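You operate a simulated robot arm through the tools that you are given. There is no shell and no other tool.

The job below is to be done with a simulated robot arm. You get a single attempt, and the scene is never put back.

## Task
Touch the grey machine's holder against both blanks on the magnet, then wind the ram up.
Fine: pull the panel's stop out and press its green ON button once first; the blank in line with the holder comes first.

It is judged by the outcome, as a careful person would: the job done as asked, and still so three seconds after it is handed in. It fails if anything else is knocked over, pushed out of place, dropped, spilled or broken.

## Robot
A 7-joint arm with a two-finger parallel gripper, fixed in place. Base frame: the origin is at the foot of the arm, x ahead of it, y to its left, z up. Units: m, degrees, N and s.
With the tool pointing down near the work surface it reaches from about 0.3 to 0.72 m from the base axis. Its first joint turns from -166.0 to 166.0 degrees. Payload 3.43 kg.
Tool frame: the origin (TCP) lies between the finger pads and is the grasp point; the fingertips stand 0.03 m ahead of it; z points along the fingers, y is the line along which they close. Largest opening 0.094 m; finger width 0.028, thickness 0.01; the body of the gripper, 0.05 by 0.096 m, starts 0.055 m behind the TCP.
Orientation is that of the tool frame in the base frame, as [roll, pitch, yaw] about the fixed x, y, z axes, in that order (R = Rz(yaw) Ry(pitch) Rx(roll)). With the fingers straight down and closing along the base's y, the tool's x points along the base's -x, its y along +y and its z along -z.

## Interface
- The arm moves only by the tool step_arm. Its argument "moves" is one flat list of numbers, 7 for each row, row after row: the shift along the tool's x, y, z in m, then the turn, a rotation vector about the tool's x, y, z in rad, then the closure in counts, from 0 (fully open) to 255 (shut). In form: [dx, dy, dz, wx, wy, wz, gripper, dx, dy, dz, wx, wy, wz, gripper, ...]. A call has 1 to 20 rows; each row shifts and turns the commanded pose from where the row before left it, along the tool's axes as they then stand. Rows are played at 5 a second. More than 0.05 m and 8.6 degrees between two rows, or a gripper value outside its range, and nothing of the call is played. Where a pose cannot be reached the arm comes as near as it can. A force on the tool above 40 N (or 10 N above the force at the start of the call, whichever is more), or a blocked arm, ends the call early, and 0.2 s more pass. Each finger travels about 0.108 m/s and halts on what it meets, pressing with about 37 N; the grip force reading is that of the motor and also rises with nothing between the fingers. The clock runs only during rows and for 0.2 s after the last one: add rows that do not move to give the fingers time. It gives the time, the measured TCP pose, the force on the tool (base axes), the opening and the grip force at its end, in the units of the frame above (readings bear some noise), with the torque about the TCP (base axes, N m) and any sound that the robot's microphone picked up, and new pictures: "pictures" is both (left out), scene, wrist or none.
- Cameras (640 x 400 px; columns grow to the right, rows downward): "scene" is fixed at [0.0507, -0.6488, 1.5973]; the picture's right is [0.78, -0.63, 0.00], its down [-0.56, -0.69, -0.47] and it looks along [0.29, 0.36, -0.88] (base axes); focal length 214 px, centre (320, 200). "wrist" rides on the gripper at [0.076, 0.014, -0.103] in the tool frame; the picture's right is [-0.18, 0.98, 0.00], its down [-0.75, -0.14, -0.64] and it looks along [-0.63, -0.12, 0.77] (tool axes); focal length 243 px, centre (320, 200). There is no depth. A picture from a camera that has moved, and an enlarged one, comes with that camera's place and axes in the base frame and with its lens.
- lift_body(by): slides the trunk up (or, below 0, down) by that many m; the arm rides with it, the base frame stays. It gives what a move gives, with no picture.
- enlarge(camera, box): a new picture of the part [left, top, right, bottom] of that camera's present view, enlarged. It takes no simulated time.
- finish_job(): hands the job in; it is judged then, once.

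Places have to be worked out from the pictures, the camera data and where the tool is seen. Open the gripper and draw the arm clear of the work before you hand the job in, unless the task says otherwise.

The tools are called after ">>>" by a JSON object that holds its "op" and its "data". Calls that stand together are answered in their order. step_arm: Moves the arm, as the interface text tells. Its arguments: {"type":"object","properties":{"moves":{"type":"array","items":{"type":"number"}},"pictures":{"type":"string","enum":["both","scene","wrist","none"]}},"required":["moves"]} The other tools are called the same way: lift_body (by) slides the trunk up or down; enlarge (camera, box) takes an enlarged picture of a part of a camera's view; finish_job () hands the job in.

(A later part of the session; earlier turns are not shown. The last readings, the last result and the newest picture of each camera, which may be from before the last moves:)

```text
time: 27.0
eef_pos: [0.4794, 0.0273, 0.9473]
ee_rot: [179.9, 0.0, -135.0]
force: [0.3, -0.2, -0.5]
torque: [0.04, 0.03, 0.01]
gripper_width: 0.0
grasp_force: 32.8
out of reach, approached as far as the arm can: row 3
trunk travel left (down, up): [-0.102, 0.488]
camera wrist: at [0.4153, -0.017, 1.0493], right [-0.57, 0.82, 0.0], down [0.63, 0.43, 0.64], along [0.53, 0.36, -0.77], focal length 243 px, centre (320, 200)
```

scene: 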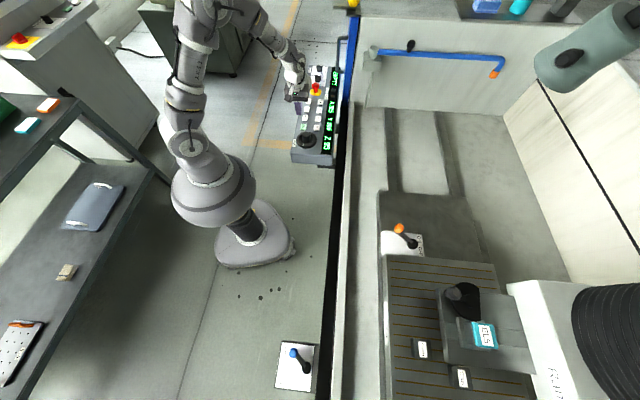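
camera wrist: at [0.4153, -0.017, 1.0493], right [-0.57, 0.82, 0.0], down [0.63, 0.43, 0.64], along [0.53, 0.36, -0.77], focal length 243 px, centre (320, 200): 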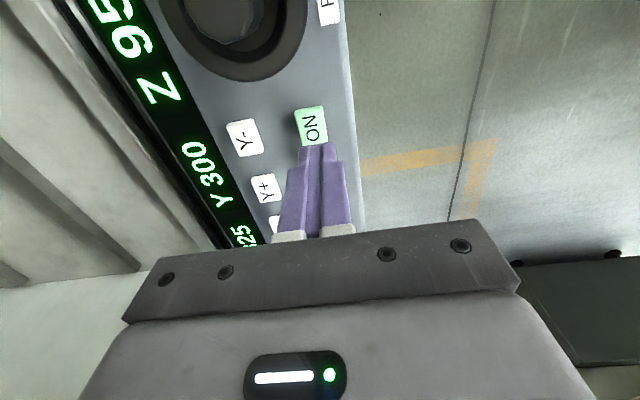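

ON is at (0.4945,0.028). I centre over it and descend to about 1 cm above.

>>> {"op": "step_arm", "data": {"moves": [-0.0112, -0.0102, 0.02, 0, 0, 0, 255, 0, 0, 0.025, 0, 0, 0, 255, 0, 0, 0.02, 0, 0, 0, 255, 0, 0, 0, 0, 0, 0, 255], "pictures": "both"}}

>>> {"op": "enlarge", "data": {"camera": "scene", "box": [290, 60, 350, 160]}}

```text
time: 28.0
eef_pos: [0.496, 0.0303, 0.8831]
ee_rot: [180.0, 0.0, -135.0]
force: [0.1, 1.0, 0.5]
torque: [-0.01, 0.01, 0.03]
gripper_width: 0.0
grasp_force: 33.0
trunk travel left (down, up): [-0.102, 0.488]
camera wrist: at [0.4316, -0.0164, 0.9831], right [-0.56, 0.83, 0.0], down [0.63, 0.43, 0.64], along [0.53, 0.36, -0.77], focal length 243 px, centre (320, 200)
```

scene: 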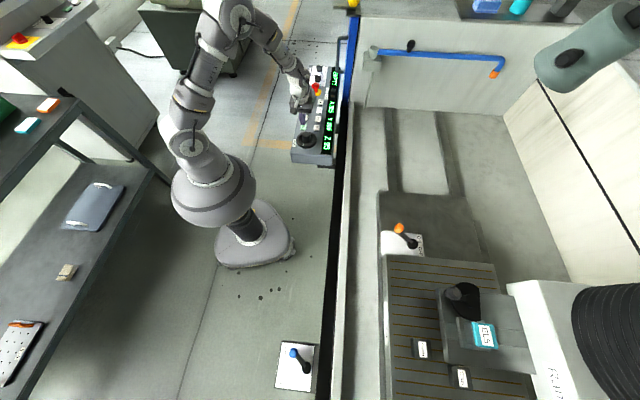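
wrist: 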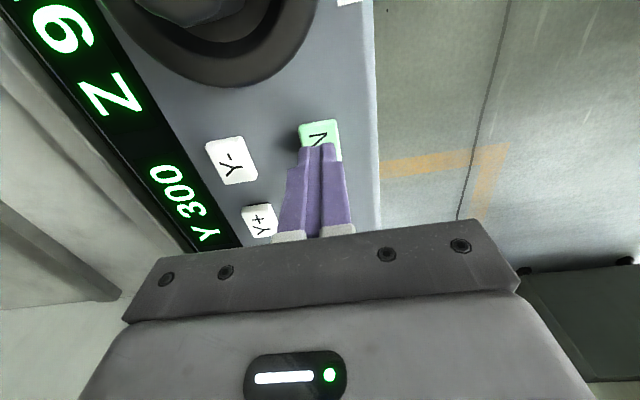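

```text
4.00 times, centred on (320, 110) of scene
camera zoom: at [0.0507, -0.6488, 1.5973], right [0.78, -0.63, 0.0], down [-0.56, -0.69, -0.47], along [0.29, 0.36, -0.88], focal length 858 px, centre (320, 560)
```

zoom: 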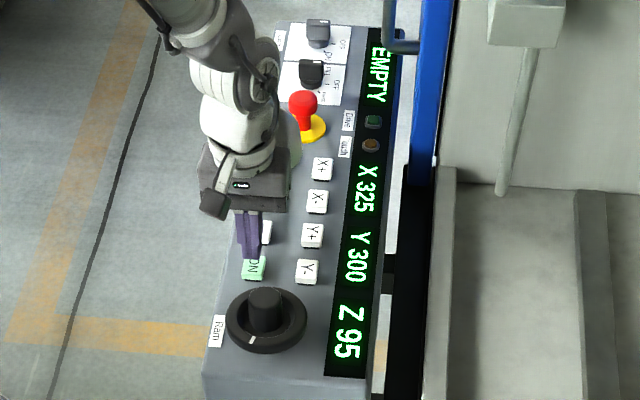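

The tip is over ON with about 1.5 cm gap. I press down in small steps and read the force and picture while held.

>>> {"op": "step_arm", "data": {"moves": [0.003, 0, 0.01, 0, 0, 0, 255, 0, 0, 0.003, 0, 0, 0, 255, 0, 0, 0.003, 0, 0, 0, 255, 0, 0, 0.002, 0, 0, 0, 255], "pictures": "scene"}}

>>> {"op": "enlarge", "data": {"camera": "scene", "box": [290, 60, 350, 160]}}

```text
time: 29.0
eef_pos: [0.4963, 0.0263, 0.8638]
ee_rot: [180.0, -0.1, -135.0]
force: [-0.4, 0.2, 0.4]
torque: [-0.01, 0.03, 0.0]
gripper_width: 0.0
grasp_force: 32.9
trunk travel left (down, up): [-0.102, 0.488]
```

scene: 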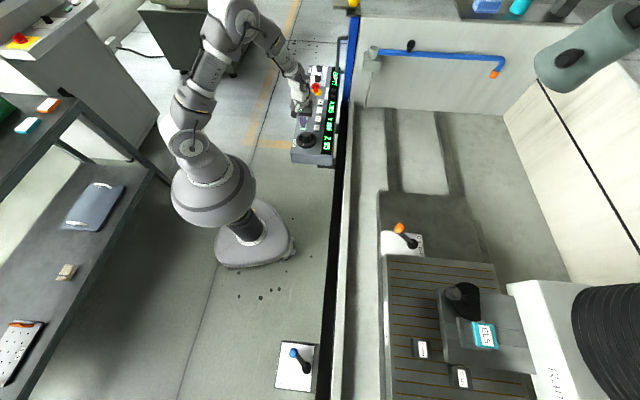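

```text
4.00 times, centred on (320, 110) of scene
camera zoom: at [0.0507, -0.6488, 1.5973], right [0.78, -0.63, 0.0], down [-0.56, -0.69, -0.47], along [0.29, 0.36, -0.88], focal length 858 px, centre (320, 560)
```

zoom: 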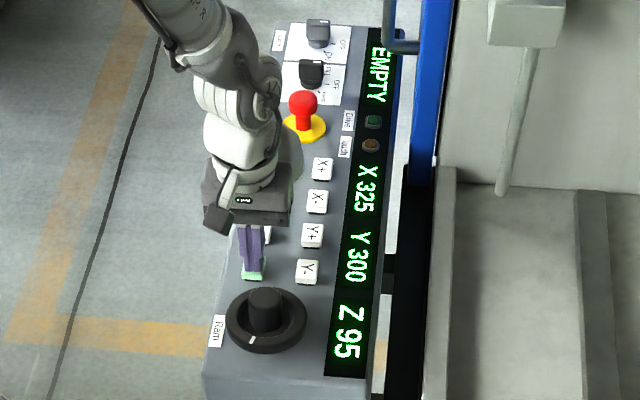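

No contact yet with tips at z≈0.834. I go on down in 1.5 mm steps.

>>> {"op": "step_arm", "data": {"moves": [0, 0, 0.0015, 0, 0, 0, 255, 0, 0, 0.0015, 0, 0, 0, 255, 0, 0, 0, 0, 0, 0, 255], "pictures": "wrist"}}

```text
time: 29.8
eef_pos: [0.4953, 0.025, 0.86]
ee_rot: [180.0, -0.1, -135.0]
force: [0.1, 0.4, 1.7]
torque: [0.04, -0.03, 0.02]
gripper_width: 0.0001
grasp_force: 33.0
trunk travel left (down, up): [-0.102, 0.488]
heard: click
camera wrist: at [0.4317, -0.02, 0.9623], right [-0.56, 0.83, 0.0], down [0.63, 0.43, 0.64], along [0.53, 0.36, -0.77], focal length 243 px, centre (320, 200)
```

wrist: 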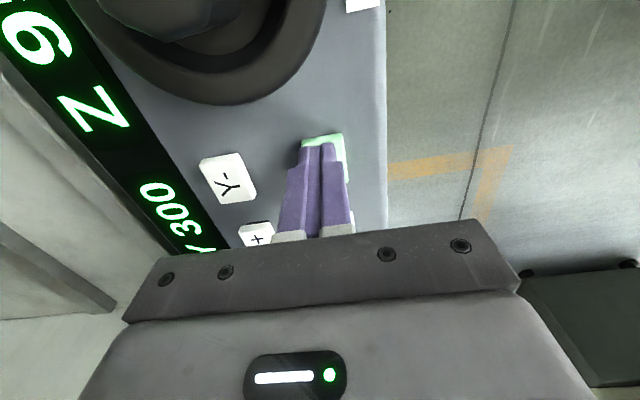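

A click was heard at TCP z≈0.860. I lift off ON and check the Drive lamp.

>>> {"op": "step_arm", "data": {"moves": [0, 0, -0.015, 0, 0, 0, 255, 0, 0, -0.03, 0, 0, 0, 255, 0, 0, -0.03, 0, 0, 0, 255], "pictures": "both"}}

>>> {"op": "enlarge", "data": {"camera": "scene", "box": [290, 60, 350, 160]}}

>>> {"op": "enlarge", "data": {"camera": "scene", "box": [360, 210, 560, 400]}}

```text
time: 30.6
eef_pos: [0.4961, 0.0265, 0.934]
ee_rot: [180.0, 0.0, -135.0]
force: [0.5, -0.3, 0.0]
torque: [0.01, -0.02, 0.02]
gripper_width: 0.0
grasp_force: 32.5
trunk travel left (down, up): [-0.102, 0.488]
camera wrist: at [0.4307, -0.0194, 1.0348], right [-0.56, 0.83, 0.0], down [0.63, 0.43, 0.64], along [0.53, 0.36, -0.77], focal length 243 px, centre (320, 200)
```

scene: 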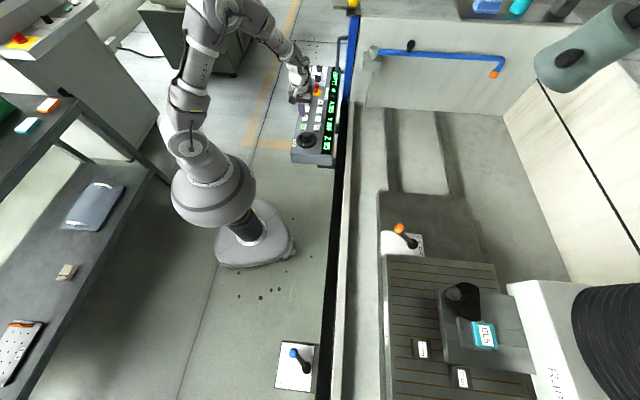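
wrist: 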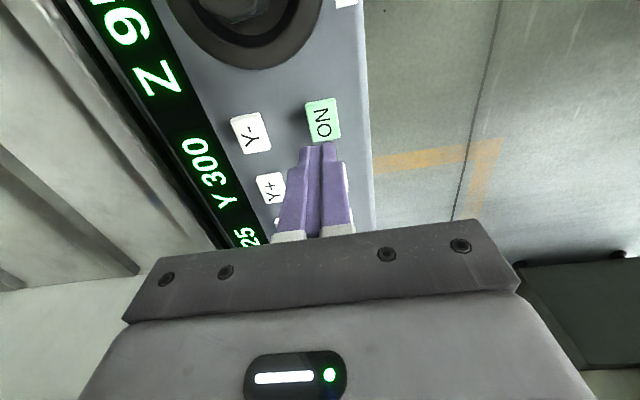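

```text
4.00 times, centred on (320, 110) of scene
camera zoom: at [0.0507, -0.6488, 1.5973], right [0.78, -0.63, 0.0], down [-0.56, -0.69, -0.47], along [0.29, 0.36, -0.88], focal length 858 px, centre (320, 560)
```

zoom: 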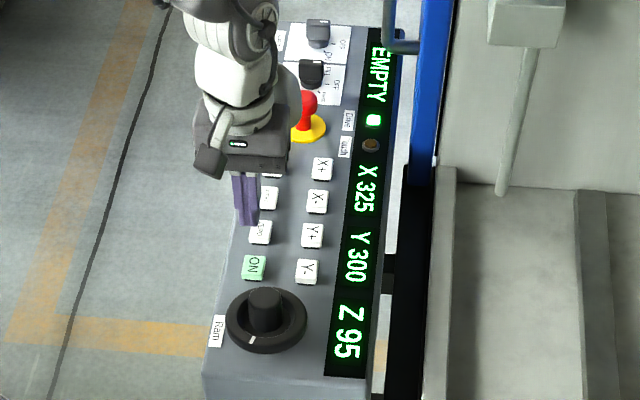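

```text
2.11 times, centred on (460, 305) of scene
camera zoom: at [0.0507, -0.6488, 1.5973], right [0.78, -0.63, 0.0], down [-0.56, -0.69, -0.47], along [0.29, 0.36, -0.88], focal length 452 px, centre (25, -21)
```

zoom: 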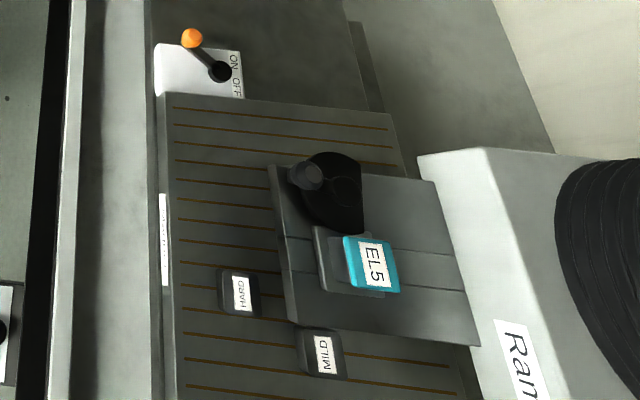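

The Drive lamp is lit. The panel faces an operator looking into the machine, so X+ should run toward MILD. I go above X+ and measure it before a short test press.

>>> {"op": "step_arm", "data": {"moves": [-0.0367, -0.012, 0.004, 0, 0, 0, 255, -0.0367, -0.012, 0.004, 0, 0, 0, 255, -0.0367, -0.012, 0.004, 0, 0, 0, 255, -0.0367, -0.012, 0.004, 0, 0, 0, 255, -0.0367, -0.012, 0.004, 0, 0, 0, 255, 0, 0, 0, 0, 0, 0, 255], "pictures": "both"}}

>>> {"op": "enlarge", "data": {"camera": "wrist", "box": [200, 50, 420, 210]}}

>>> {"op": "enlarge", "data": {"camera": "scene", "box": [290, 60, 350, 160]}}

```text
time: 32.0
eef_pos: [0.6702, 0.1117, 0.9123]
ee_rot: [-179.9, 0.0, -135.0]
force: [-0.5, 0.6, -0.2]
torque: [0.0, 0.03, 0.01]
gripper_width: 0.0001
grasp_force: 32.7
trunk travel left (down, up): [-0.102, 0.488]
camera wrist: at [0.6049, 0.0662, 1.0149], right [-0.56, 0.83, 0.0], down [0.63, 0.43, 0.64], along [0.53, 0.36, -0.77], focal length 243 px, centre (320, 200)
```

scene: 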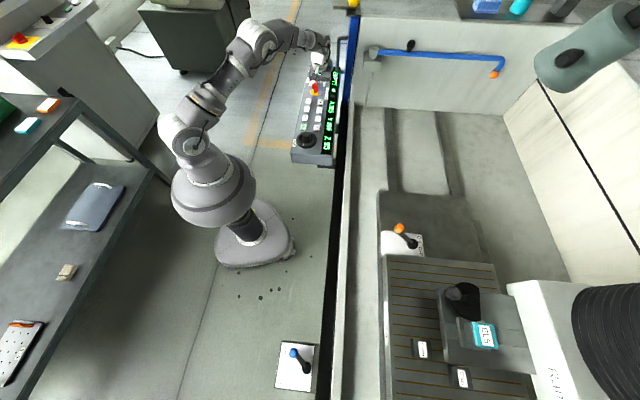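
wrist: 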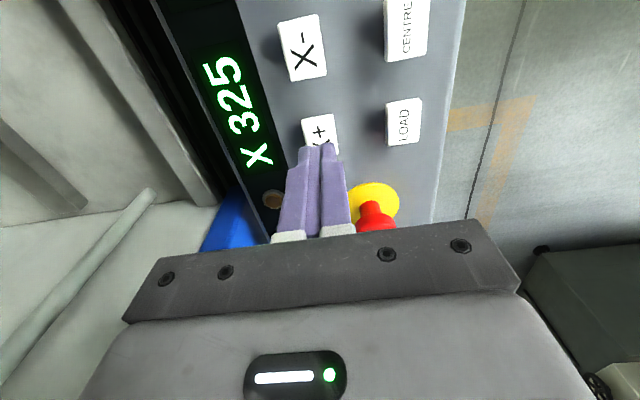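

```text
2.50 times, centred on (310, 130) of wrist
camera zoom: at [0.6049, 0.0662, 1.0149], right [-0.56, 0.83, 0.0], down [0.63, 0.43, 0.64], along [0.53, 0.36, -0.77], focal length 606 px, centre (345, 375)
```

zoom: 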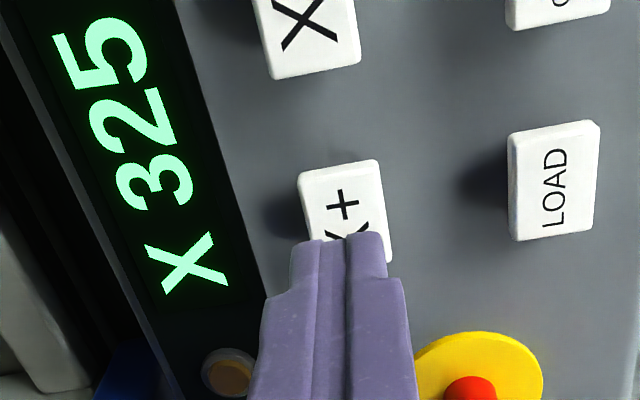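

```text
4.00 times, centred on (320, 110) of scene
camera zoom: at [0.0507, -0.6488, 1.5973], right [0.78, -0.63, 0.0], down [-0.56, -0.69, -0.47], along [0.29, 0.36, -0.88], focal length 858 px, centre (320, 560)
```

zoom: 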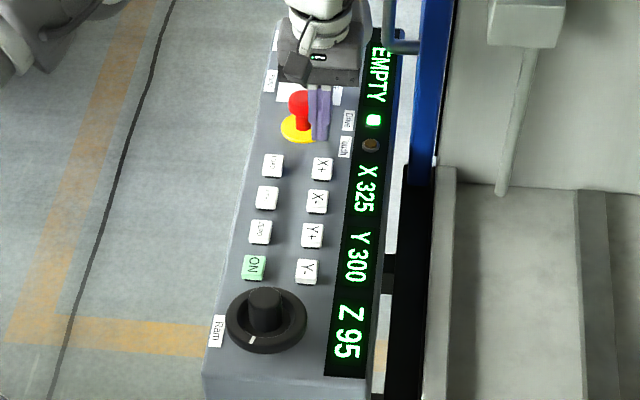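

The tip is on X+ (≈0.673,0.113). I make one short press and rise at once, listening for a click.

>>> {"op": "step_arm", "data": {"moves": [-0.0025, 0, 0.02, 0, 0, 0, 255, 0, 0, 0.02, 0, 0, 0, 255, 0, 0, 0.008, 0, 0, 0, 255, 0, 0, 0.005, 0, 0, 0, 255, 0, 0, -0.015, 0, 0, 0, 255, 0, 0, -0.015, 0, 0, 0, 255], "pictures": "both"}}

>>> {"op": "enlarge", "data": {"camera": "scene", "box": [290, 60, 350, 160]}}

>>> {"op": "enlarge", "data": {"camera": "scene", "box": [360, 210, 560, 400]}}

```text
time: 33.4
eef_pos: [0.6702, 0.1137, 0.892]
ee_rot: [-179.9, 0.0, -135.1]
force: [0.6, -0.6, 0.3]
torque: [-0.01, 0.0, 0.02]
gripper_width: 0.0
grasp_force: 33.1
trunk travel left (down, up): [-0.102, 0.488]
heard: click
camera wrist: at [0.6041, 0.0684, 0.994], right [-0.57, 0.82, 0.0], down [0.63, 0.43, 0.64], along [0.53, 0.36, -0.77], focal length 243 px, centre (320, 200)
```

scene: 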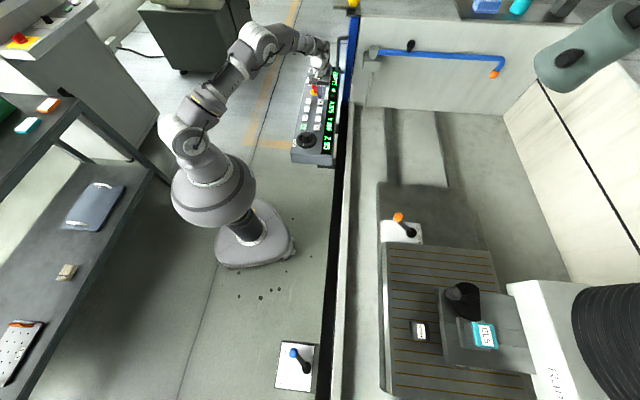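
wrist: 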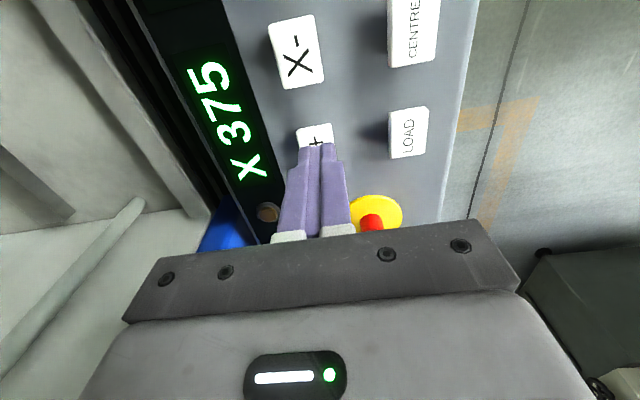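

```text
4.00 times, centred on (320, 110) of scene
camera zoom: at [0.0507, -0.6488, 1.5973], right [0.78, -0.63, 0.0], down [-0.56, -0.69, -0.47], along [0.29, 0.36, -0.88], focal length 858 px, centre (320, 560)
```

zoom: 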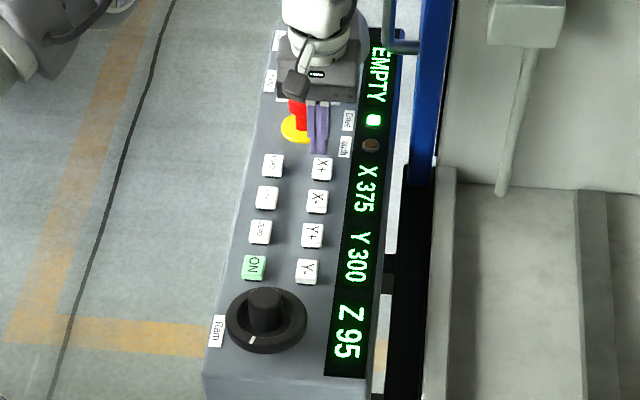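

```text
2.11 times, centred on (460, 305) of scene
camera zoom: at [0.0507, -0.6488, 1.5973], right [0.78, -0.63, 0.0], down [-0.56, -0.69, -0.47], along [0.29, 0.36, -0.88], focal length 452 px, centre (25, -21)
```

zoom: 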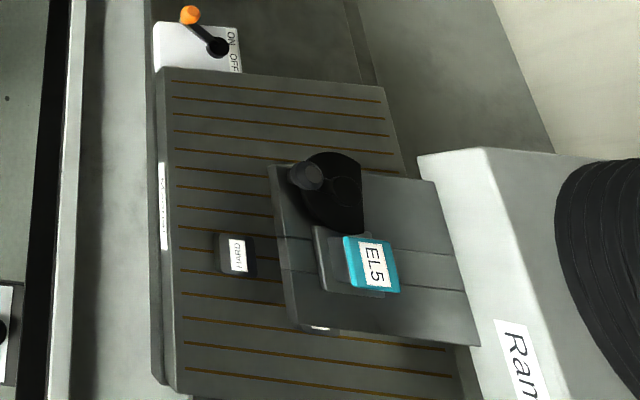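

X went 325→375 and the table moved about 4 cm toward the holder in the right direction. I wait a moment without touching anything to see whether the motion is complete.

>>> {"op": "step_arm", "data": {"moves": [0, 0, -0.01, 0, 0, 0, 255, 0, 0, 0, 0, 0, 0, 255, 0, 0, 0, 0, 0, 0, 255, 0, 0, 0, 0, 0, 0, 255], "pictures": "both"}}

>>> {"op": "enlarge", "data": {"camera": "scene", "box": [290, 60, 350, 160]}}

>>> {"op": "enlarge", "data": {"camera": "scene", "box": [360, 210, 560, 400]}}

>>> {"op": "enlarge", "data": {"camera": "scene", "box": [400, 300, 500, 400]}}

```text
time: 34.4
eef_pos: [0.6699, 0.1146, 0.903]
ee_rot: [180.0, -0.1, -135.0]
force: [-0.2, 0.3, -1.1]
torque: [-0.03, -0.02, 0.01]
gripper_width: 0.0
grasp_force: 33.1
trunk travel left (down, up): [-0.102, 0.488]
camera wrist: at [0.605, 0.0685, 1.0041], right [-0.56, 0.83, 0.0], down [0.63, 0.43, 0.64], along [0.53, 0.36, -0.77], focal length 243 px, centre (320, 200)
```

scene: 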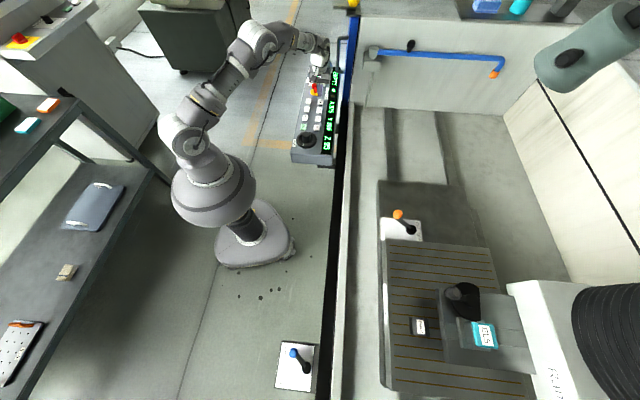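
wrist: 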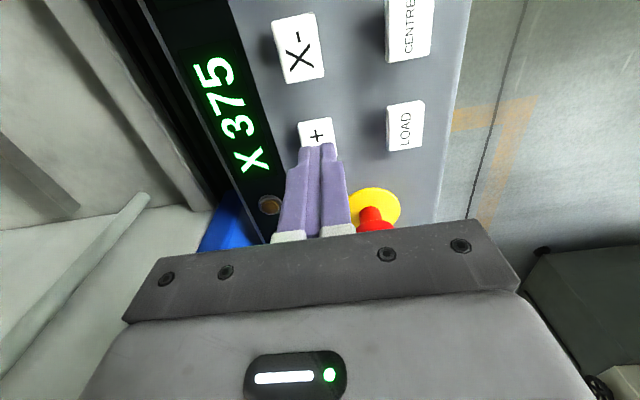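

```text
4.00 times, centred on (320, 110) of scene
camera zoom: at [0.0507, -0.6488, 1.5973], right [0.78, -0.63, 0.0], down [-0.56, -0.69, -0.47], along [0.29, 0.36, -0.88], focal length 858 px, centre (320, 560)
```

zoom: 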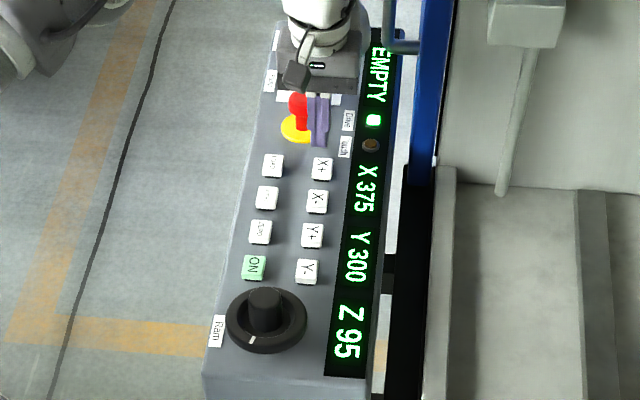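

```text
2.11 times, centred on (460, 305) of scene
camera zoom: at [0.0507, -0.6488, 1.5973], right [0.78, -0.63, 0.0], down [-0.56, -0.69, -0.47], along [0.29, 0.36, -0.88], focal length 452 px, centre (25, -21)
```

zoom: 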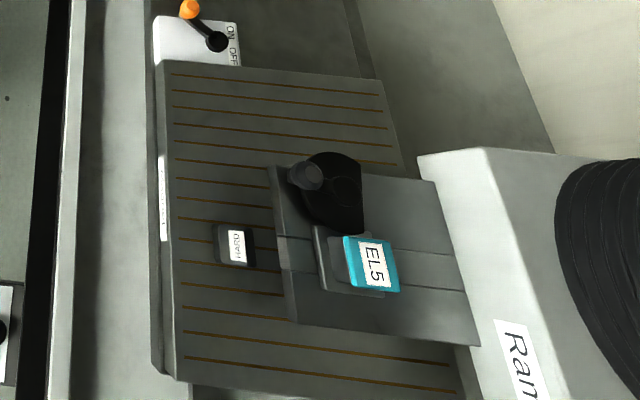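

```text
4.00 times, centred on (450, 350) of scene
camera zoom: at [0.0507, -0.6488, 1.5973], right [0.78, -0.63, 0.0], down [-0.56, -0.69, -0.47], along [0.29, 0.36, -0.88], focal length 858 px, centre (-200, -400)
```

zoom: 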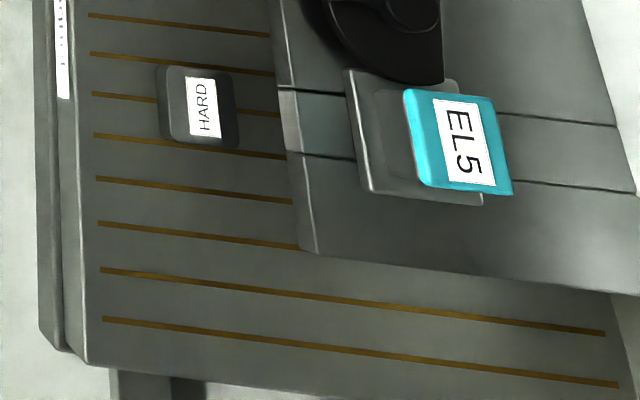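

Each press steps 50 mm (X now 375) and the table motion has ended with MILD still short of the pin. Before the next step I want to know for certain whether the pin tip is below the blank tops, so I swing round for a low side view.

>>> {"op": "step_arm", "data": {"moves": [0, 0, -0.04, 0, 0, 0, 255, 0, 0, -0.04, 0, 0, 0, 255, 0, 0, -0.04, 0, 0, 0, 255, 0, 0, -0.04, 0, 0, 0, 255, 0, 0, -0.04, 0, 0, 0, 200, 0.042, 0.0083, 0, 0, 0, 0, 100, 0.042, 0.0083, 0, 0, 0, 0, 0, 0.042, 0.0083, 0, 0, 0, 0, 0, 0.042, 0.0083, 0, 0, 0, 0, 0, 0.042, 0.0083, 0, 0, 0, 0, 0, 0.042, 0.0083, 0, 0, 0, 0, 0, 0.042, 0.0083, 0, 0, 0, 0, 0, 0.042, 0.0083, 0, 0, 0, 0, 0, 0.042, 0.0083, 0, 0, 0, 0, 0], "pictures": "none"}}

>>> {"op": "step_arm", "data": {"moves": [0, 0, 0, 0, 0, 0.1385, 0, 0, 0, 0, 0, 0, 0.1385, 0, 0, 0, 0, 0, 0, 0.1385, 0, 0, 0, 0, 0, 0, 0.1385, 0, 0, 0, 0, 0, 0, 0.1385, 0, 0, 0, 0, 0, 0, 0.1385, 0, 0, 0, 0, 0, 0, 0.1385, 0, 0, 0, 0, 0, 0, 0.1385, 0, 0, 0, 0, 0, 0, 0.1385, 0, 0, 0, 0, 0, 0, 0.1385, 0, 0, 0, 0, 0, 0, 0.1385, 0, 0, 0, 0, 0, 0, 0.1385, 0, 0, 0, 0, 0, 0, 0.1385, 0, 0, 0, 0, 0, 0, 0.1385, 0, 0, 0, 0, 0, 0, 0.1385, 0, 0, 0, 0, 0, 0, 0, 0], "pictures": "both"}}

```text
time: 37.4
eef_pos: [0.3466, -0.1003, 1.1018]
ee_rot: [179.9, 0.0, -135.0]
force: [-0.6, 0.3, -0.4]
torque: [0.0, 0.01, 0.03]
gripper_width: 0.0941
grasp_force: 0.0
trunk travel left (down, up): [-0.102, 0.488]
```

```text
time: 40.8
eef_pos: [0.3503, -0.1006, 1.1015]
ee_rot: [180.0, 0.1, 105.9]
force: [0.4, -0.2, 1.3]
torque: [0.04, 0.0, -0.03]
gripper_width: 0.094
grasp_force: 0.1
trunk travel left (down, up): [-0.102, 0.488]
camera wrist: at [0.3421, -0.0249, 1.2036], right [1.0, 0.09, 0.0], down [0.07, -0.76, 0.64], along [0.06, -0.64, -0.77], focal length 243 px, centre (320, 200)
```

scene: 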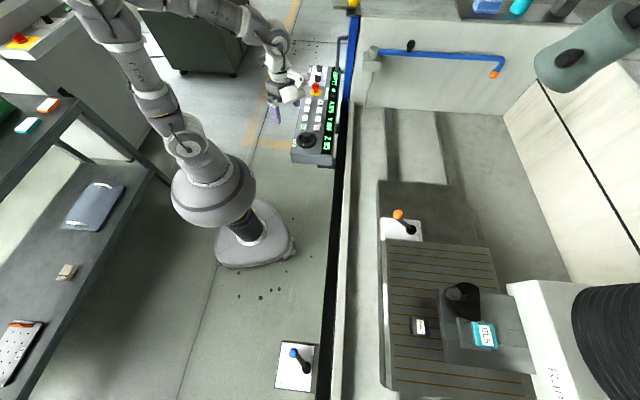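
wrist: 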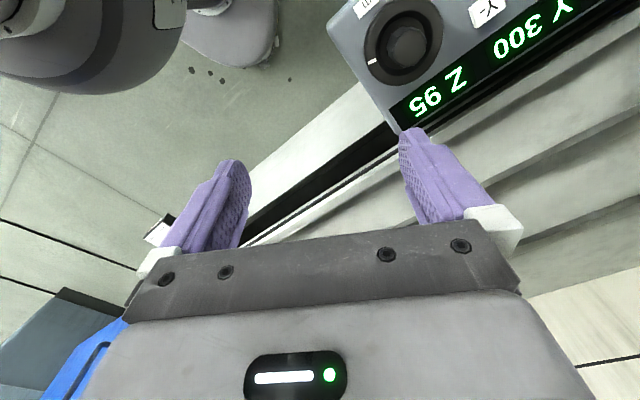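

Now I translate over the machine's front at z≈1.10 and tilt the tool about 45° for a near-horizontal view.

>>> {"op": "step_arm", "data": {"moves": [-0.0341, -0.0224, 0, 0, 0, 0, 0, -0.0341, -0.0224, 0, 0, 0, 0, 0, -0.0341, -0.0224, 0, 0, 0, 0, 0, -0.0341, -0.0224, 0, 0, 0, 0, 0, -0.0341, -0.0224, 0, 0, 0, 0, 0, -0.0341, -0.0224, 0, 0, 0, 0, 0, -0.0341, -0.0224, 0, 0, 0, 0, 0, -0.0341, -0.0224, 0, 0, 0, 0, 0, -0.0341, -0.0224, 0, 0, 0, 0, 0, 0, 0, 0, 0, -0.14, 0, 0, 0, 0, 0, 0, -0.14, 0, 0, 0, 0, 0, 0, -0.14, 0, 0, 0, 0, 0, 0, -0.14, 0, 0, 0, 0, 0, 0, -0.14, 0, 0, 0, 0, 0, 0, -0.085, 0, 0, 0, 0, 0, 0, 0, 0, 0], "pictures": "both"}}

>>> {"op": "enlarge", "data": {"camera": "wrist", "box": [230, 60, 430, 230]}}

```text
time: 44.2
eef_pos: [0.2396, -0.4505, 1.1014]
ee_rot: [-179.9, 44.9, 105.9]
force: [0.3, 1.4, 0.8]
torque: [0.01, 0.02, 0.03]
gripper_width: 0.0942
grasp_force: 0.0
trunk travel left (down, up): [-0.102, 0.488]
camera wrist: at [0.2181, -0.3272, 1.1202], right [0.98, 0.14, 0.13], down [-0.11, -0.11, 0.99], along [0.16, -0.98, -0.1], focal length 243 px, centre (320, 200)
```

scene: 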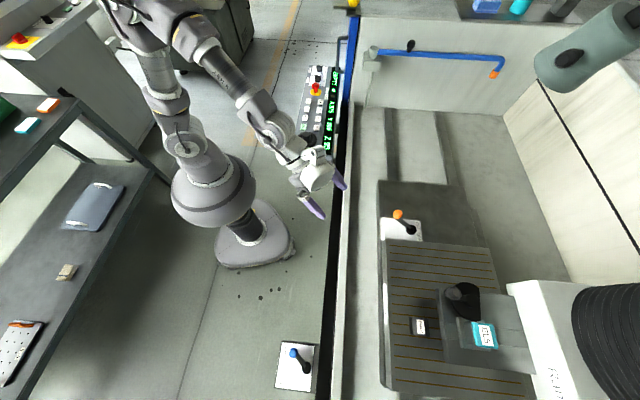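
wrist: 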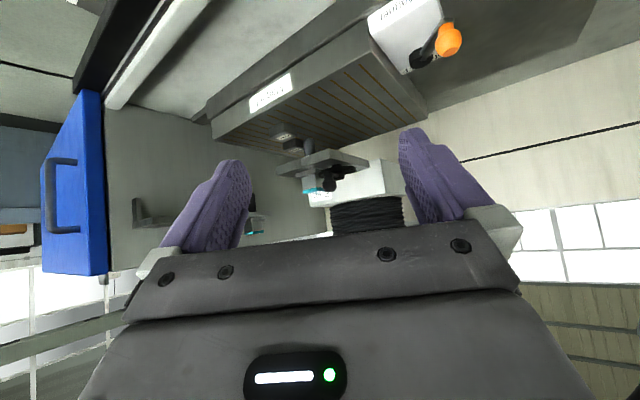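

```text
2.35 times, centred on (330, 145) of wrist
camera zoom: at [0.2181, -0.3272, 1.1202], right [0.98, 0.14, 0.13], down [-0.11, -0.11, 0.99], along [0.16, -0.98, -0.1], focal length 571 px, centre (296, 329)
```

zoom: 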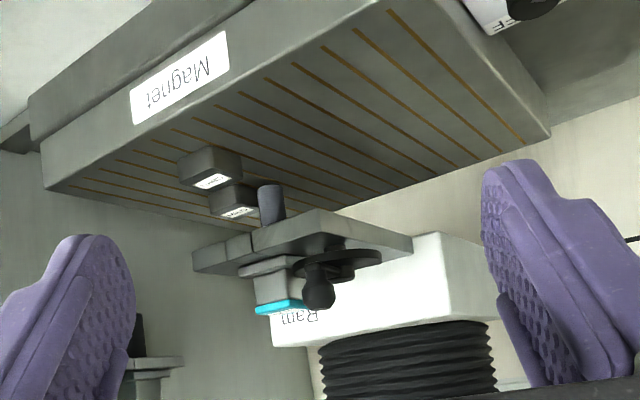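

The pin's lower end already appears well below the blank tops here. I move a little closer and lower to confirm.

>>> {"op": "step_arm", "data": {"moves": [-0.011, -0.0132, 0.0336, 0, 0, 0, 0, -0.011, -0.0132, 0.0336, 0, 0, 0, 0, -0.011, -0.0132, 0.0336, 0, 0, 0, 0, -0.011, -0.0132, 0.0336, 0, 0, 0, 0, -0.011, -0.0132, 0.0336, 0, 0, 0, 0, 0, 0, 0, 0, 0, 0, 0], "pictures": "both"}}

>>> {"op": "enlarge", "data": {"camera": "wrist", "box": [240, 80, 420, 220]}}

>>> {"op": "enlarge", "data": {"camera": "wrist", "box": [270, 120, 360, 200]}}

```text
time: 45.6
eef_pos: [0.2204, -0.622, 1.0196]
ee_rot: [179.9, 44.9, 105.9]
force: [-0.9, -0.4, 0.2]
torque: [-0.03, 0.0, -0.01]
gripper_width: 0.0943
grasp_force: 0.1
trunk travel left (down, up): [-0.102, 0.488]
camera wrist: at [0.1978, -0.4983, 1.0384], right [0.98, 0.14, 0.13], down [-0.11, -0.12, 0.99], along [0.16, -0.98, -0.1], focal length 243 px, centre (320, 200)
```

scene: 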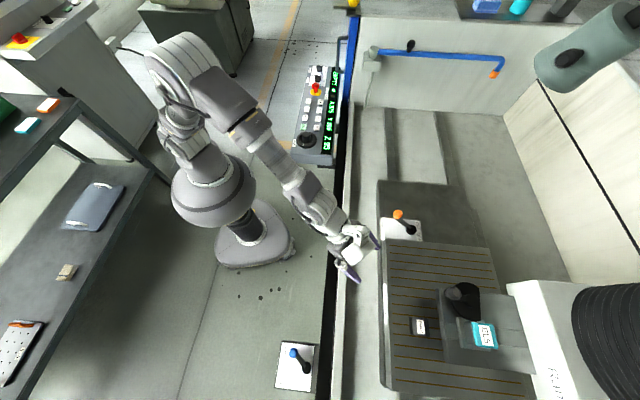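
wrist: 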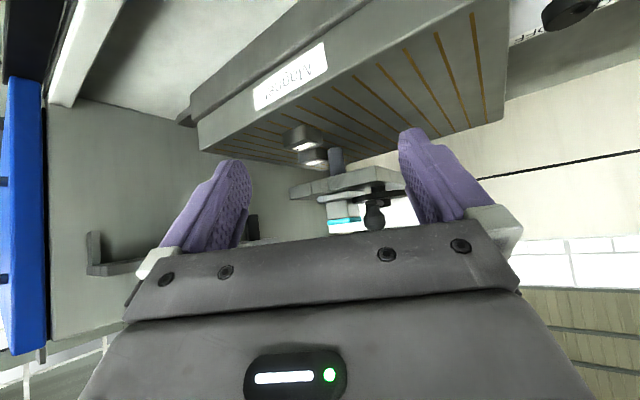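

```text
2.86 times, centred on (330, 150) of wrist
camera zoom: at [0.1978, -0.4983, 1.0384], right [0.98, 0.14, 0.13], down [-0.11, -0.12, 0.99], along [0.16, -0.98, -0.1], focal length 693 px, centre (291, 343)
```

zoom: 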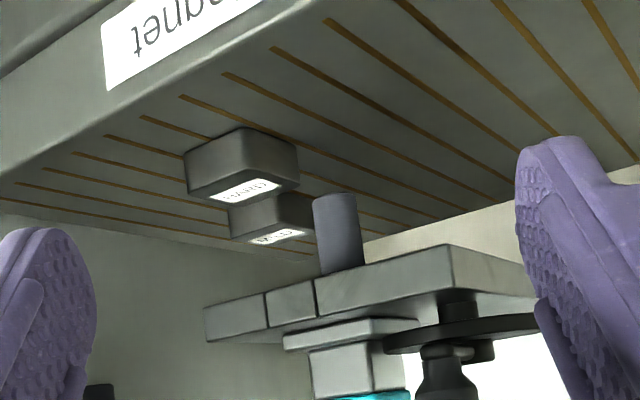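

```text
5.00 times, centred on (315, 160) of wrist
camera zoom: at [0.1978, -0.4983, 1.0384], right [0.98, 0.14, 0.13], down [-0.11, -0.12, 0.99], along [0.16, -0.98, -0.1], focal length 1213 px, centre (345, 400)
```

zoom: 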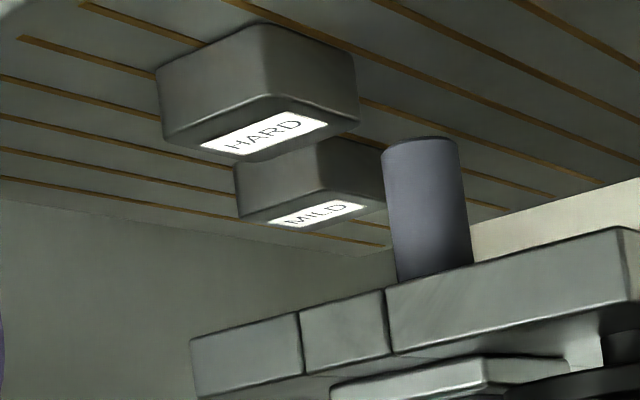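

The pin tip (z≈0.911) is about 12 mm below the blank tops (≈0.923), and MILD is only about 1 cm from it. A 50 mm step now could ram the blank. The gentler way is to raise the ram a little, step MILD under the pin and lower onto it by the wheel, so I head back toward the Ram wheel.

>>> {"op": "step_arm", "data": {"moves": [0.011, 0.0132, -0.0336, 0, 0, 0, 0, 0.011, 0.0132, -0.0336, 0, 0, 0, 0, 0.011, 0.0132, -0.0336, 0, 0, 0, 0, 0.011, 0.0132, -0.0336, 0, 0, 0, 0, 0.011, 0.0132, -0.0336, 0, 0, 0, 0, 0, 0, 0, 0, 0.14, 0, 0, 0, 0, 0, 0, 0.14, 0, 0, 0, 0, 0, 0, 0.14, 0, 0, 0, 0, 0, 0, 0.14, 0, 0, 0, 0, 0, 0, 0.14, 0, 0, 0, 0, 0, 0, 0.085, 0, 0, 0, 0, 0, 0, 0, 0, 0], "pictures": "none"}}

>>> {"op": "step_arm", "data": {"moves": [0.029, 0.0277, 0.0045, 0, 0, 0, 0, 0.029, 0.0277, 0.0045, 0, 0, 0, 0, 0.029, 0.0277, 0.0045, 0, 0, 0, 0, 0.029, 0.0277, 0.0045, 0, 0, 0, 0, 0.029, 0.0277, 0.0045, 0, 0, 0, 0, 0.029, 0.0277, 0.0045, 0, 0, 0, 0, 0.029, 0.0277, 0.0045, 0, 0, 0, 0, 0.029, 0.0277, 0.0045, 0, 0, 0, 0, 0.029, 0.0277, 0.0045, 0, 0, 0, 0, 0.029, 0.0277, 0.0045, 0, 0, 0, 0, 0.029, 0.0277, 0.0045, 0, 0, 0, 0, 0, 0, 0, 0, 0, 0, 0], "pictures": "both"}}

>>> {"op": "enlarge", "data": {"camera": "wrist", "box": [220, 0, 420, 200]}}

```text
time: 48.2
eef_pos: [0.2408, -0.4512, 1.1022]
ee_rot: [-179.9, -0.2, 106.0]
force: [0.0, 0.1, -0.9]
torque: [-0.01, 0.02, 0.01]
gripper_width: 0.0941
grasp_force: 0.1
trunk travel left (down, up): [-0.102, 0.488]
```

```text
time: 50.8
eef_pos: [0.4453, -0.0605, 1.0503]
ee_rot: [180.0, 0.0, 105.8]
force: [0.2, -0.8, 0.1]
torque: [0.0, 0.01, 0.01]
gripper_width: 0.0939
grasp_force: 0.0
trunk travel left (down, up): [-0.102, 0.488]
camera wrist: at [0.4382, 0.0146, 1.1527], right [1.0, 0.09, 0.0], down [0.07, -0.76, 0.64], along [0.06, -0.64, -0.77], focal length 243 px, centre (320, 200)
```

scene: 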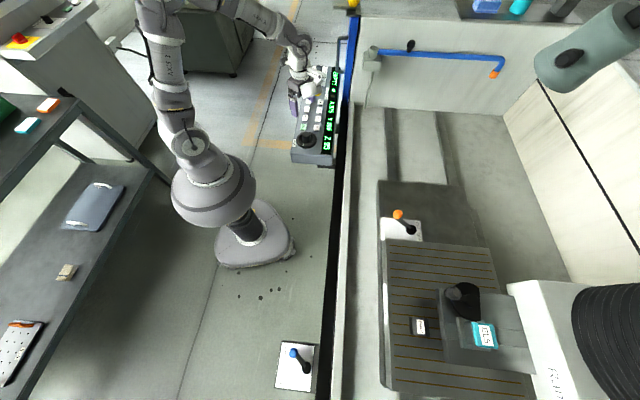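
wrist: 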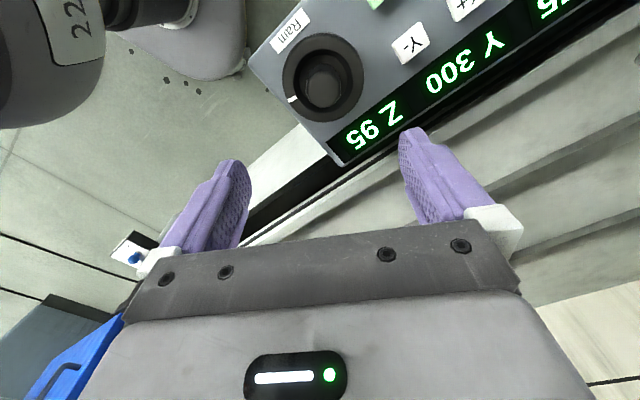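

```text
2.00 times, centred on (320, 100) of wrist
camera zoom: at [0.4382, 0.0146, 1.1527], right [1.0, 0.09, 0.0], down [0.07, -0.76, 0.64], along [0.06, -0.64, -0.77], focal length 485 px, centre (320, 400)
```

zoom: 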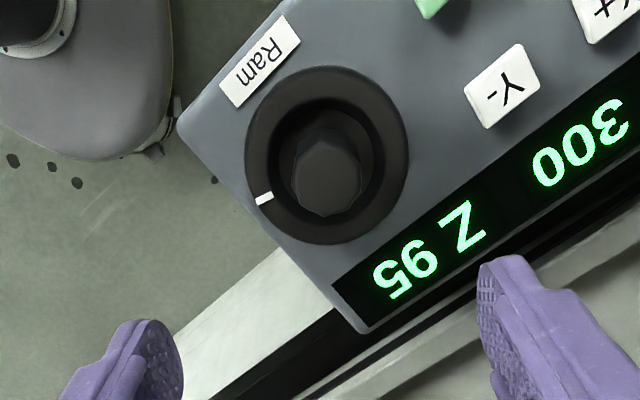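

The hub is at (0.447,-0.059), top z≈0.882. I descend over it with the fingers partly closed and check the alignment before gripping.

>>> {"op": "step_arm", "data": {"moves": [0.0004, 0.001, 0.033, 0, 0, 0, 60, 0.0003, 0.001, 0.033, 0, 0, 0, 60, 0, 0, 0.033, 0, 0, 0, 60, 0, 0, 0.033, 0, 0, 0, 60, 0, 0, 0, 0, 0, 0, 60], "pictures": "wrist"}}

>>> {"op": "enlarge", "data": {"camera": "scene", "box": [280, 80, 350, 170]}}

```text
time: 52.0
eef_pos: [0.4486, -0.0591, 0.9206]
ee_rot: [-180.0, 0.0, 105.9]
force: [-0.3, -1.0, 0.0]
torque: [0.0, -0.05, 0.01]
gripper_width: 0.072
grasp_force: 0.1
trunk travel left (down, up): [-0.102, 0.488]
camera wrist: at [0.4402, 0.0163, 1.0225], right [1.0, 0.09, 0.0], down [0.07, -0.76, 0.64], along [0.06, -0.64, -0.77], focal length 243 px, centre (320, 200)
```

wrist: 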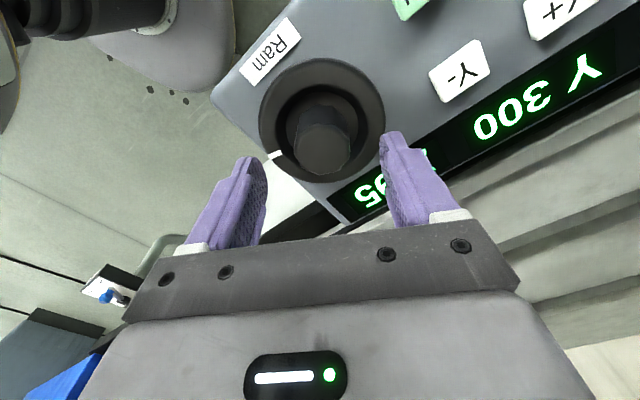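

```text
4.44 times, centred on (315, 125) of scene
camera zoom: at [0.0507, -0.6488, 1.5973], right [0.78, -0.63, 0.0], down [-0.56, -0.69, -0.47], along [0.29, 0.36, -0.88], focal length 953 px, centre (342, 533)
```

zoom: 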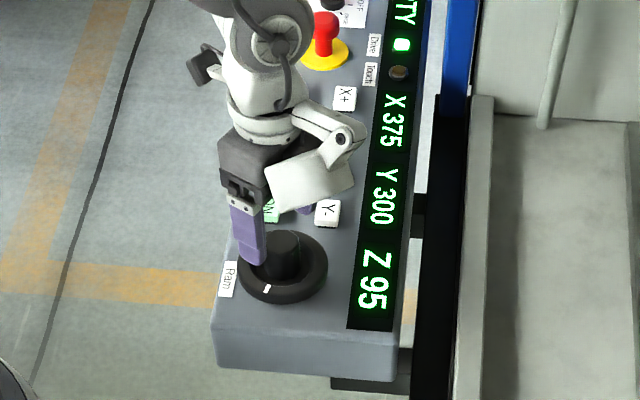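

Well centred. I lower 35 mm around the hub and close on it.

>>> {"op": "step_arm", "data": {"moves": [0, 0, 0.0175, 0, 0, 0, 60, 0, 0, 0.0165, 0, 0, 0, 60, 0, 0, 0, 0, 0, 0, 60, 0, 0, 0, 0, 0, 0, 255, 0, 0, 0, 0, 0, 0, 255, 0, 0, 0, 0, 0, 0, 255], "pictures": "wrist"}}

>>> {"op": "enlarge", "data": {"camera": "scene", "box": [280, 80, 350, 170]}}

```text
time: 53.4
eef_pos: [0.4494, -0.0574, 0.8871]
ee_rot: [179.9, 0.1, 106.0]
force: [14.6, 4.2, 1.1]
torque: [0.06, -0.83, 0.16]
gripper_width: 0.037
grasp_force: 44.8
trunk travel left (down, up): [-0.102, 0.488]
camera wrist: at [0.4408, 0.0177, 0.9888], right [1.0, 0.09, 0.0], down [0.07, -0.76, 0.64], along [0.06, -0.64, -0.77], focal length 243 px, centre (320, 200)
```

wrist: 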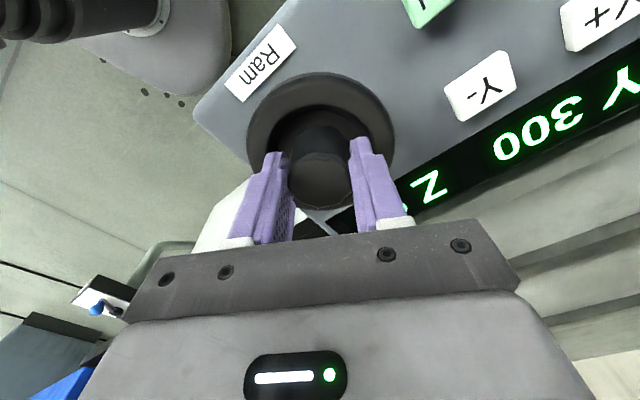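

```text
4.44 times, centred on (315, 125) of scene
camera zoom: at [0.0507, -0.6488, 1.5973], right [0.78, -0.63, 0.0], down [-0.56, -0.69, -0.47], along [0.29, 0.36, -0.88], focal length 953 px, centre (342, 533)
```

zoom: 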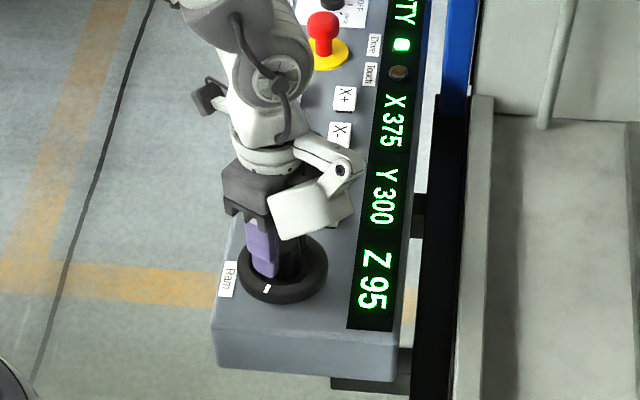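

Gripped at 37 mm, with a 15 N sideways load, so I ease the hand about 2.7 mm toward the hub's centre. Then I make a small test turn of about 6°.

>>> {"op": "step_arm", "data": {"moves": [0, 0.0027, 0, 0, 0, 0, 255, 0, 0, 0, 0, 0, 0, 255, 0, 0, 0, 0, 0, -0.1, 255, 0, 0, 0, 0, 0, 0, 255], "pictures": "wrist"}}

>>> {"op": "enlarge", "data": {"camera": "scene", "box": [280, 80, 350, 170]}}

```text
time: 54.4
eef_pos: [0.4493, -0.0587, 0.8882]
ee_rot: [-179.8, -0.2, 111.7]
force: [-1.4, -0.6, -14.6]
torque: [0.02, -0.03, -0.01]
gripper_width: 0.0367
grasp_force: 44.9
trunk travel left (down, up): [-0.102, 0.488]
camera wrist: at [0.4338, 0.0164, 0.9891], right [0.98, 0.19, 0.0], down [0.15, -0.75, 0.64], along [0.12, -0.63, -0.77], focal length 243 px, centre (320, 200)
```

wrist: 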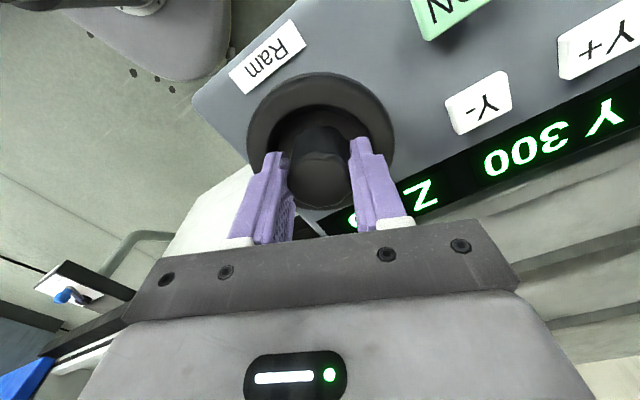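

```text
4.44 times, centred on (315, 125) of scene
camera zoom: at [0.0507, -0.6488, 1.5973], right [0.78, -0.63, 0.0], down [-0.56, -0.69, -0.47], along [0.29, 0.36, -0.88], focal length 953 px, centre (342, 533)
```

zoom: 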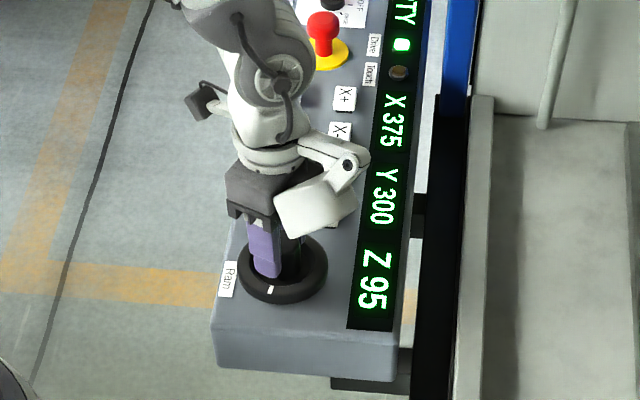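

The wheel follows the grip; Z still reads 95 after 6°. I relieve the vertical load and turn a further 24° in the same direction.

>>> {"op": "step_arm", "data": {"moves": [0, 0, 0.0025, 0, 0, 0, 255, 0, 0, 0, 0, 0, -0.14, 255, 0, 0, 0, 0, 0, -0.14, 255, 0, 0, 0, 0, 0, -0.14, 255, 0, 0, 0, 0, 0, 0, 255], "pictures": "wrist"}}

>>> {"op": "enlarge", "data": {"camera": "scene", "box": [280, 80, 350, 170]}}

```text
time: 55.6
eef_pos: [0.4479, -0.0581, 0.8867]
ee_rot: [179.9, 0.2, 135.7]
force: [-6.4, -2.0, 35.6]
torque: [0.02, 0.53, 0.02]
gripper_width: 0.037
grasp_force: 45.2
trunk travel left (down, up): [-0.102, 0.488]
camera wrist: at [0.4024, 0.0034, 0.9887], right [0.82, 0.58, 0.0], down [0.44, -0.63, 0.64], along [0.37, -0.53, -0.77], focal length 243 px, centre (320, 200)
```

wrist: 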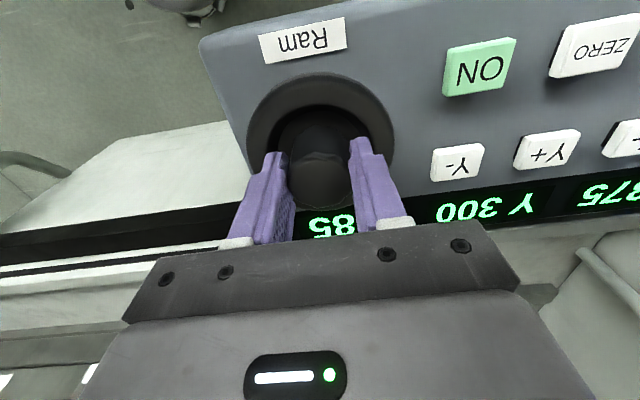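

```text
4.44 times, centred on (315, 125) of scene
camera zoom: at [0.0507, -0.6488, 1.5973], right [0.78, -0.63, 0.0], down [-0.56, -0.69, -0.47], along [0.29, 0.36, -0.88], focal length 953 px, centre (342, 533)
```

zoom: 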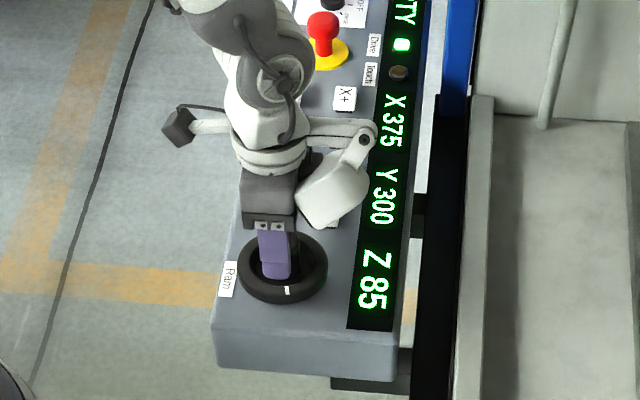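

Z fell 95→85 on a 30° counter-clockwise turn. I relieve the vertical load, and check in the scene whether the ram went down or up.

>>> {"op": "step_arm", "data": {"moves": [0, 0, -0.0018, 0, 0, 0, 255, 0, 0, 0, 0, 0, 0, 255], "pictures": "scene"}}

>>> {"op": "enlarge", "data": {"camera": "scene", "box": [360, 210, 560, 400]}}

>>> {"op": "enlarge", "data": {"camera": "scene", "box": [280, 80, 350, 170]}}

```text
time: 56.2
eef_pos: [0.448, -0.0578, 0.8874]
ee_rot: [-179.9, -0.1, 135.7]
force: [-7.5, -1.7, 16.2]
torque: [-0.63, -0.74, -0.04]
gripper_width: 0.0372
grasp_force: 44.9
trunk travel left (down, up): [-0.102, 0.488]
```

scene: 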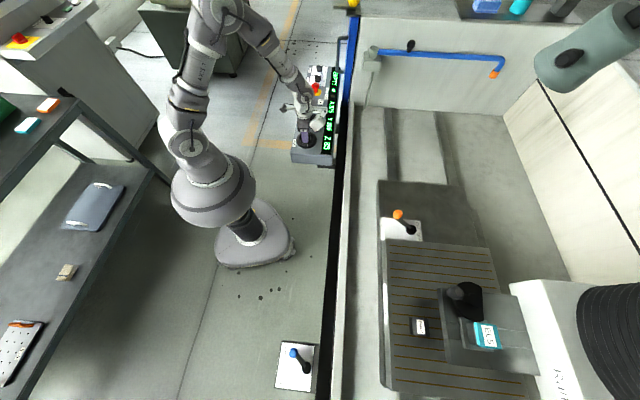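

```text
2.11 times, centred on (460, 305) of scene
camera zoom: at [0.0507, -0.6488, 1.5973], right [0.78, -0.63, 0.0], down [-0.56, -0.69, -0.47], along [0.29, 0.36, -0.88], focal length 452 px, centre (25, -21)
```

zoom: 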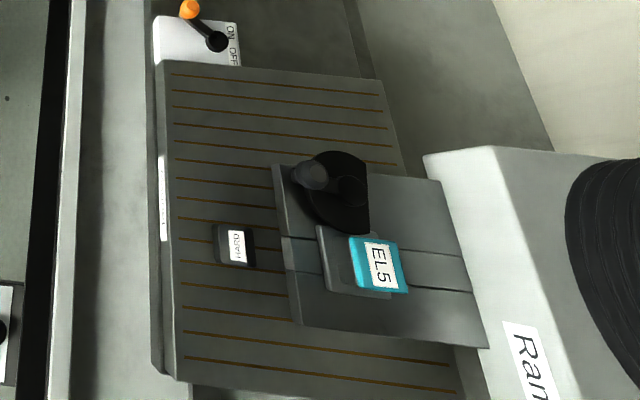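

```text
4.44 times, centred on (315, 125) of scene
camera zoom: at [0.0507, -0.6488, 1.5973], right [0.78, -0.63, 0.0], down [-0.56, -0.69, -0.47], along [0.29, 0.36, -0.88], focal length 953 px, centre (342, 533)
```

zoom: 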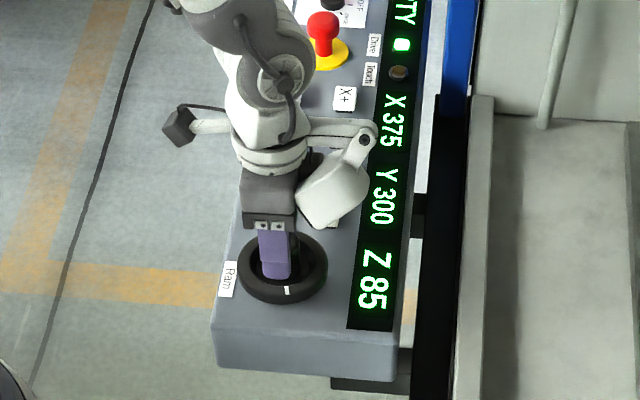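

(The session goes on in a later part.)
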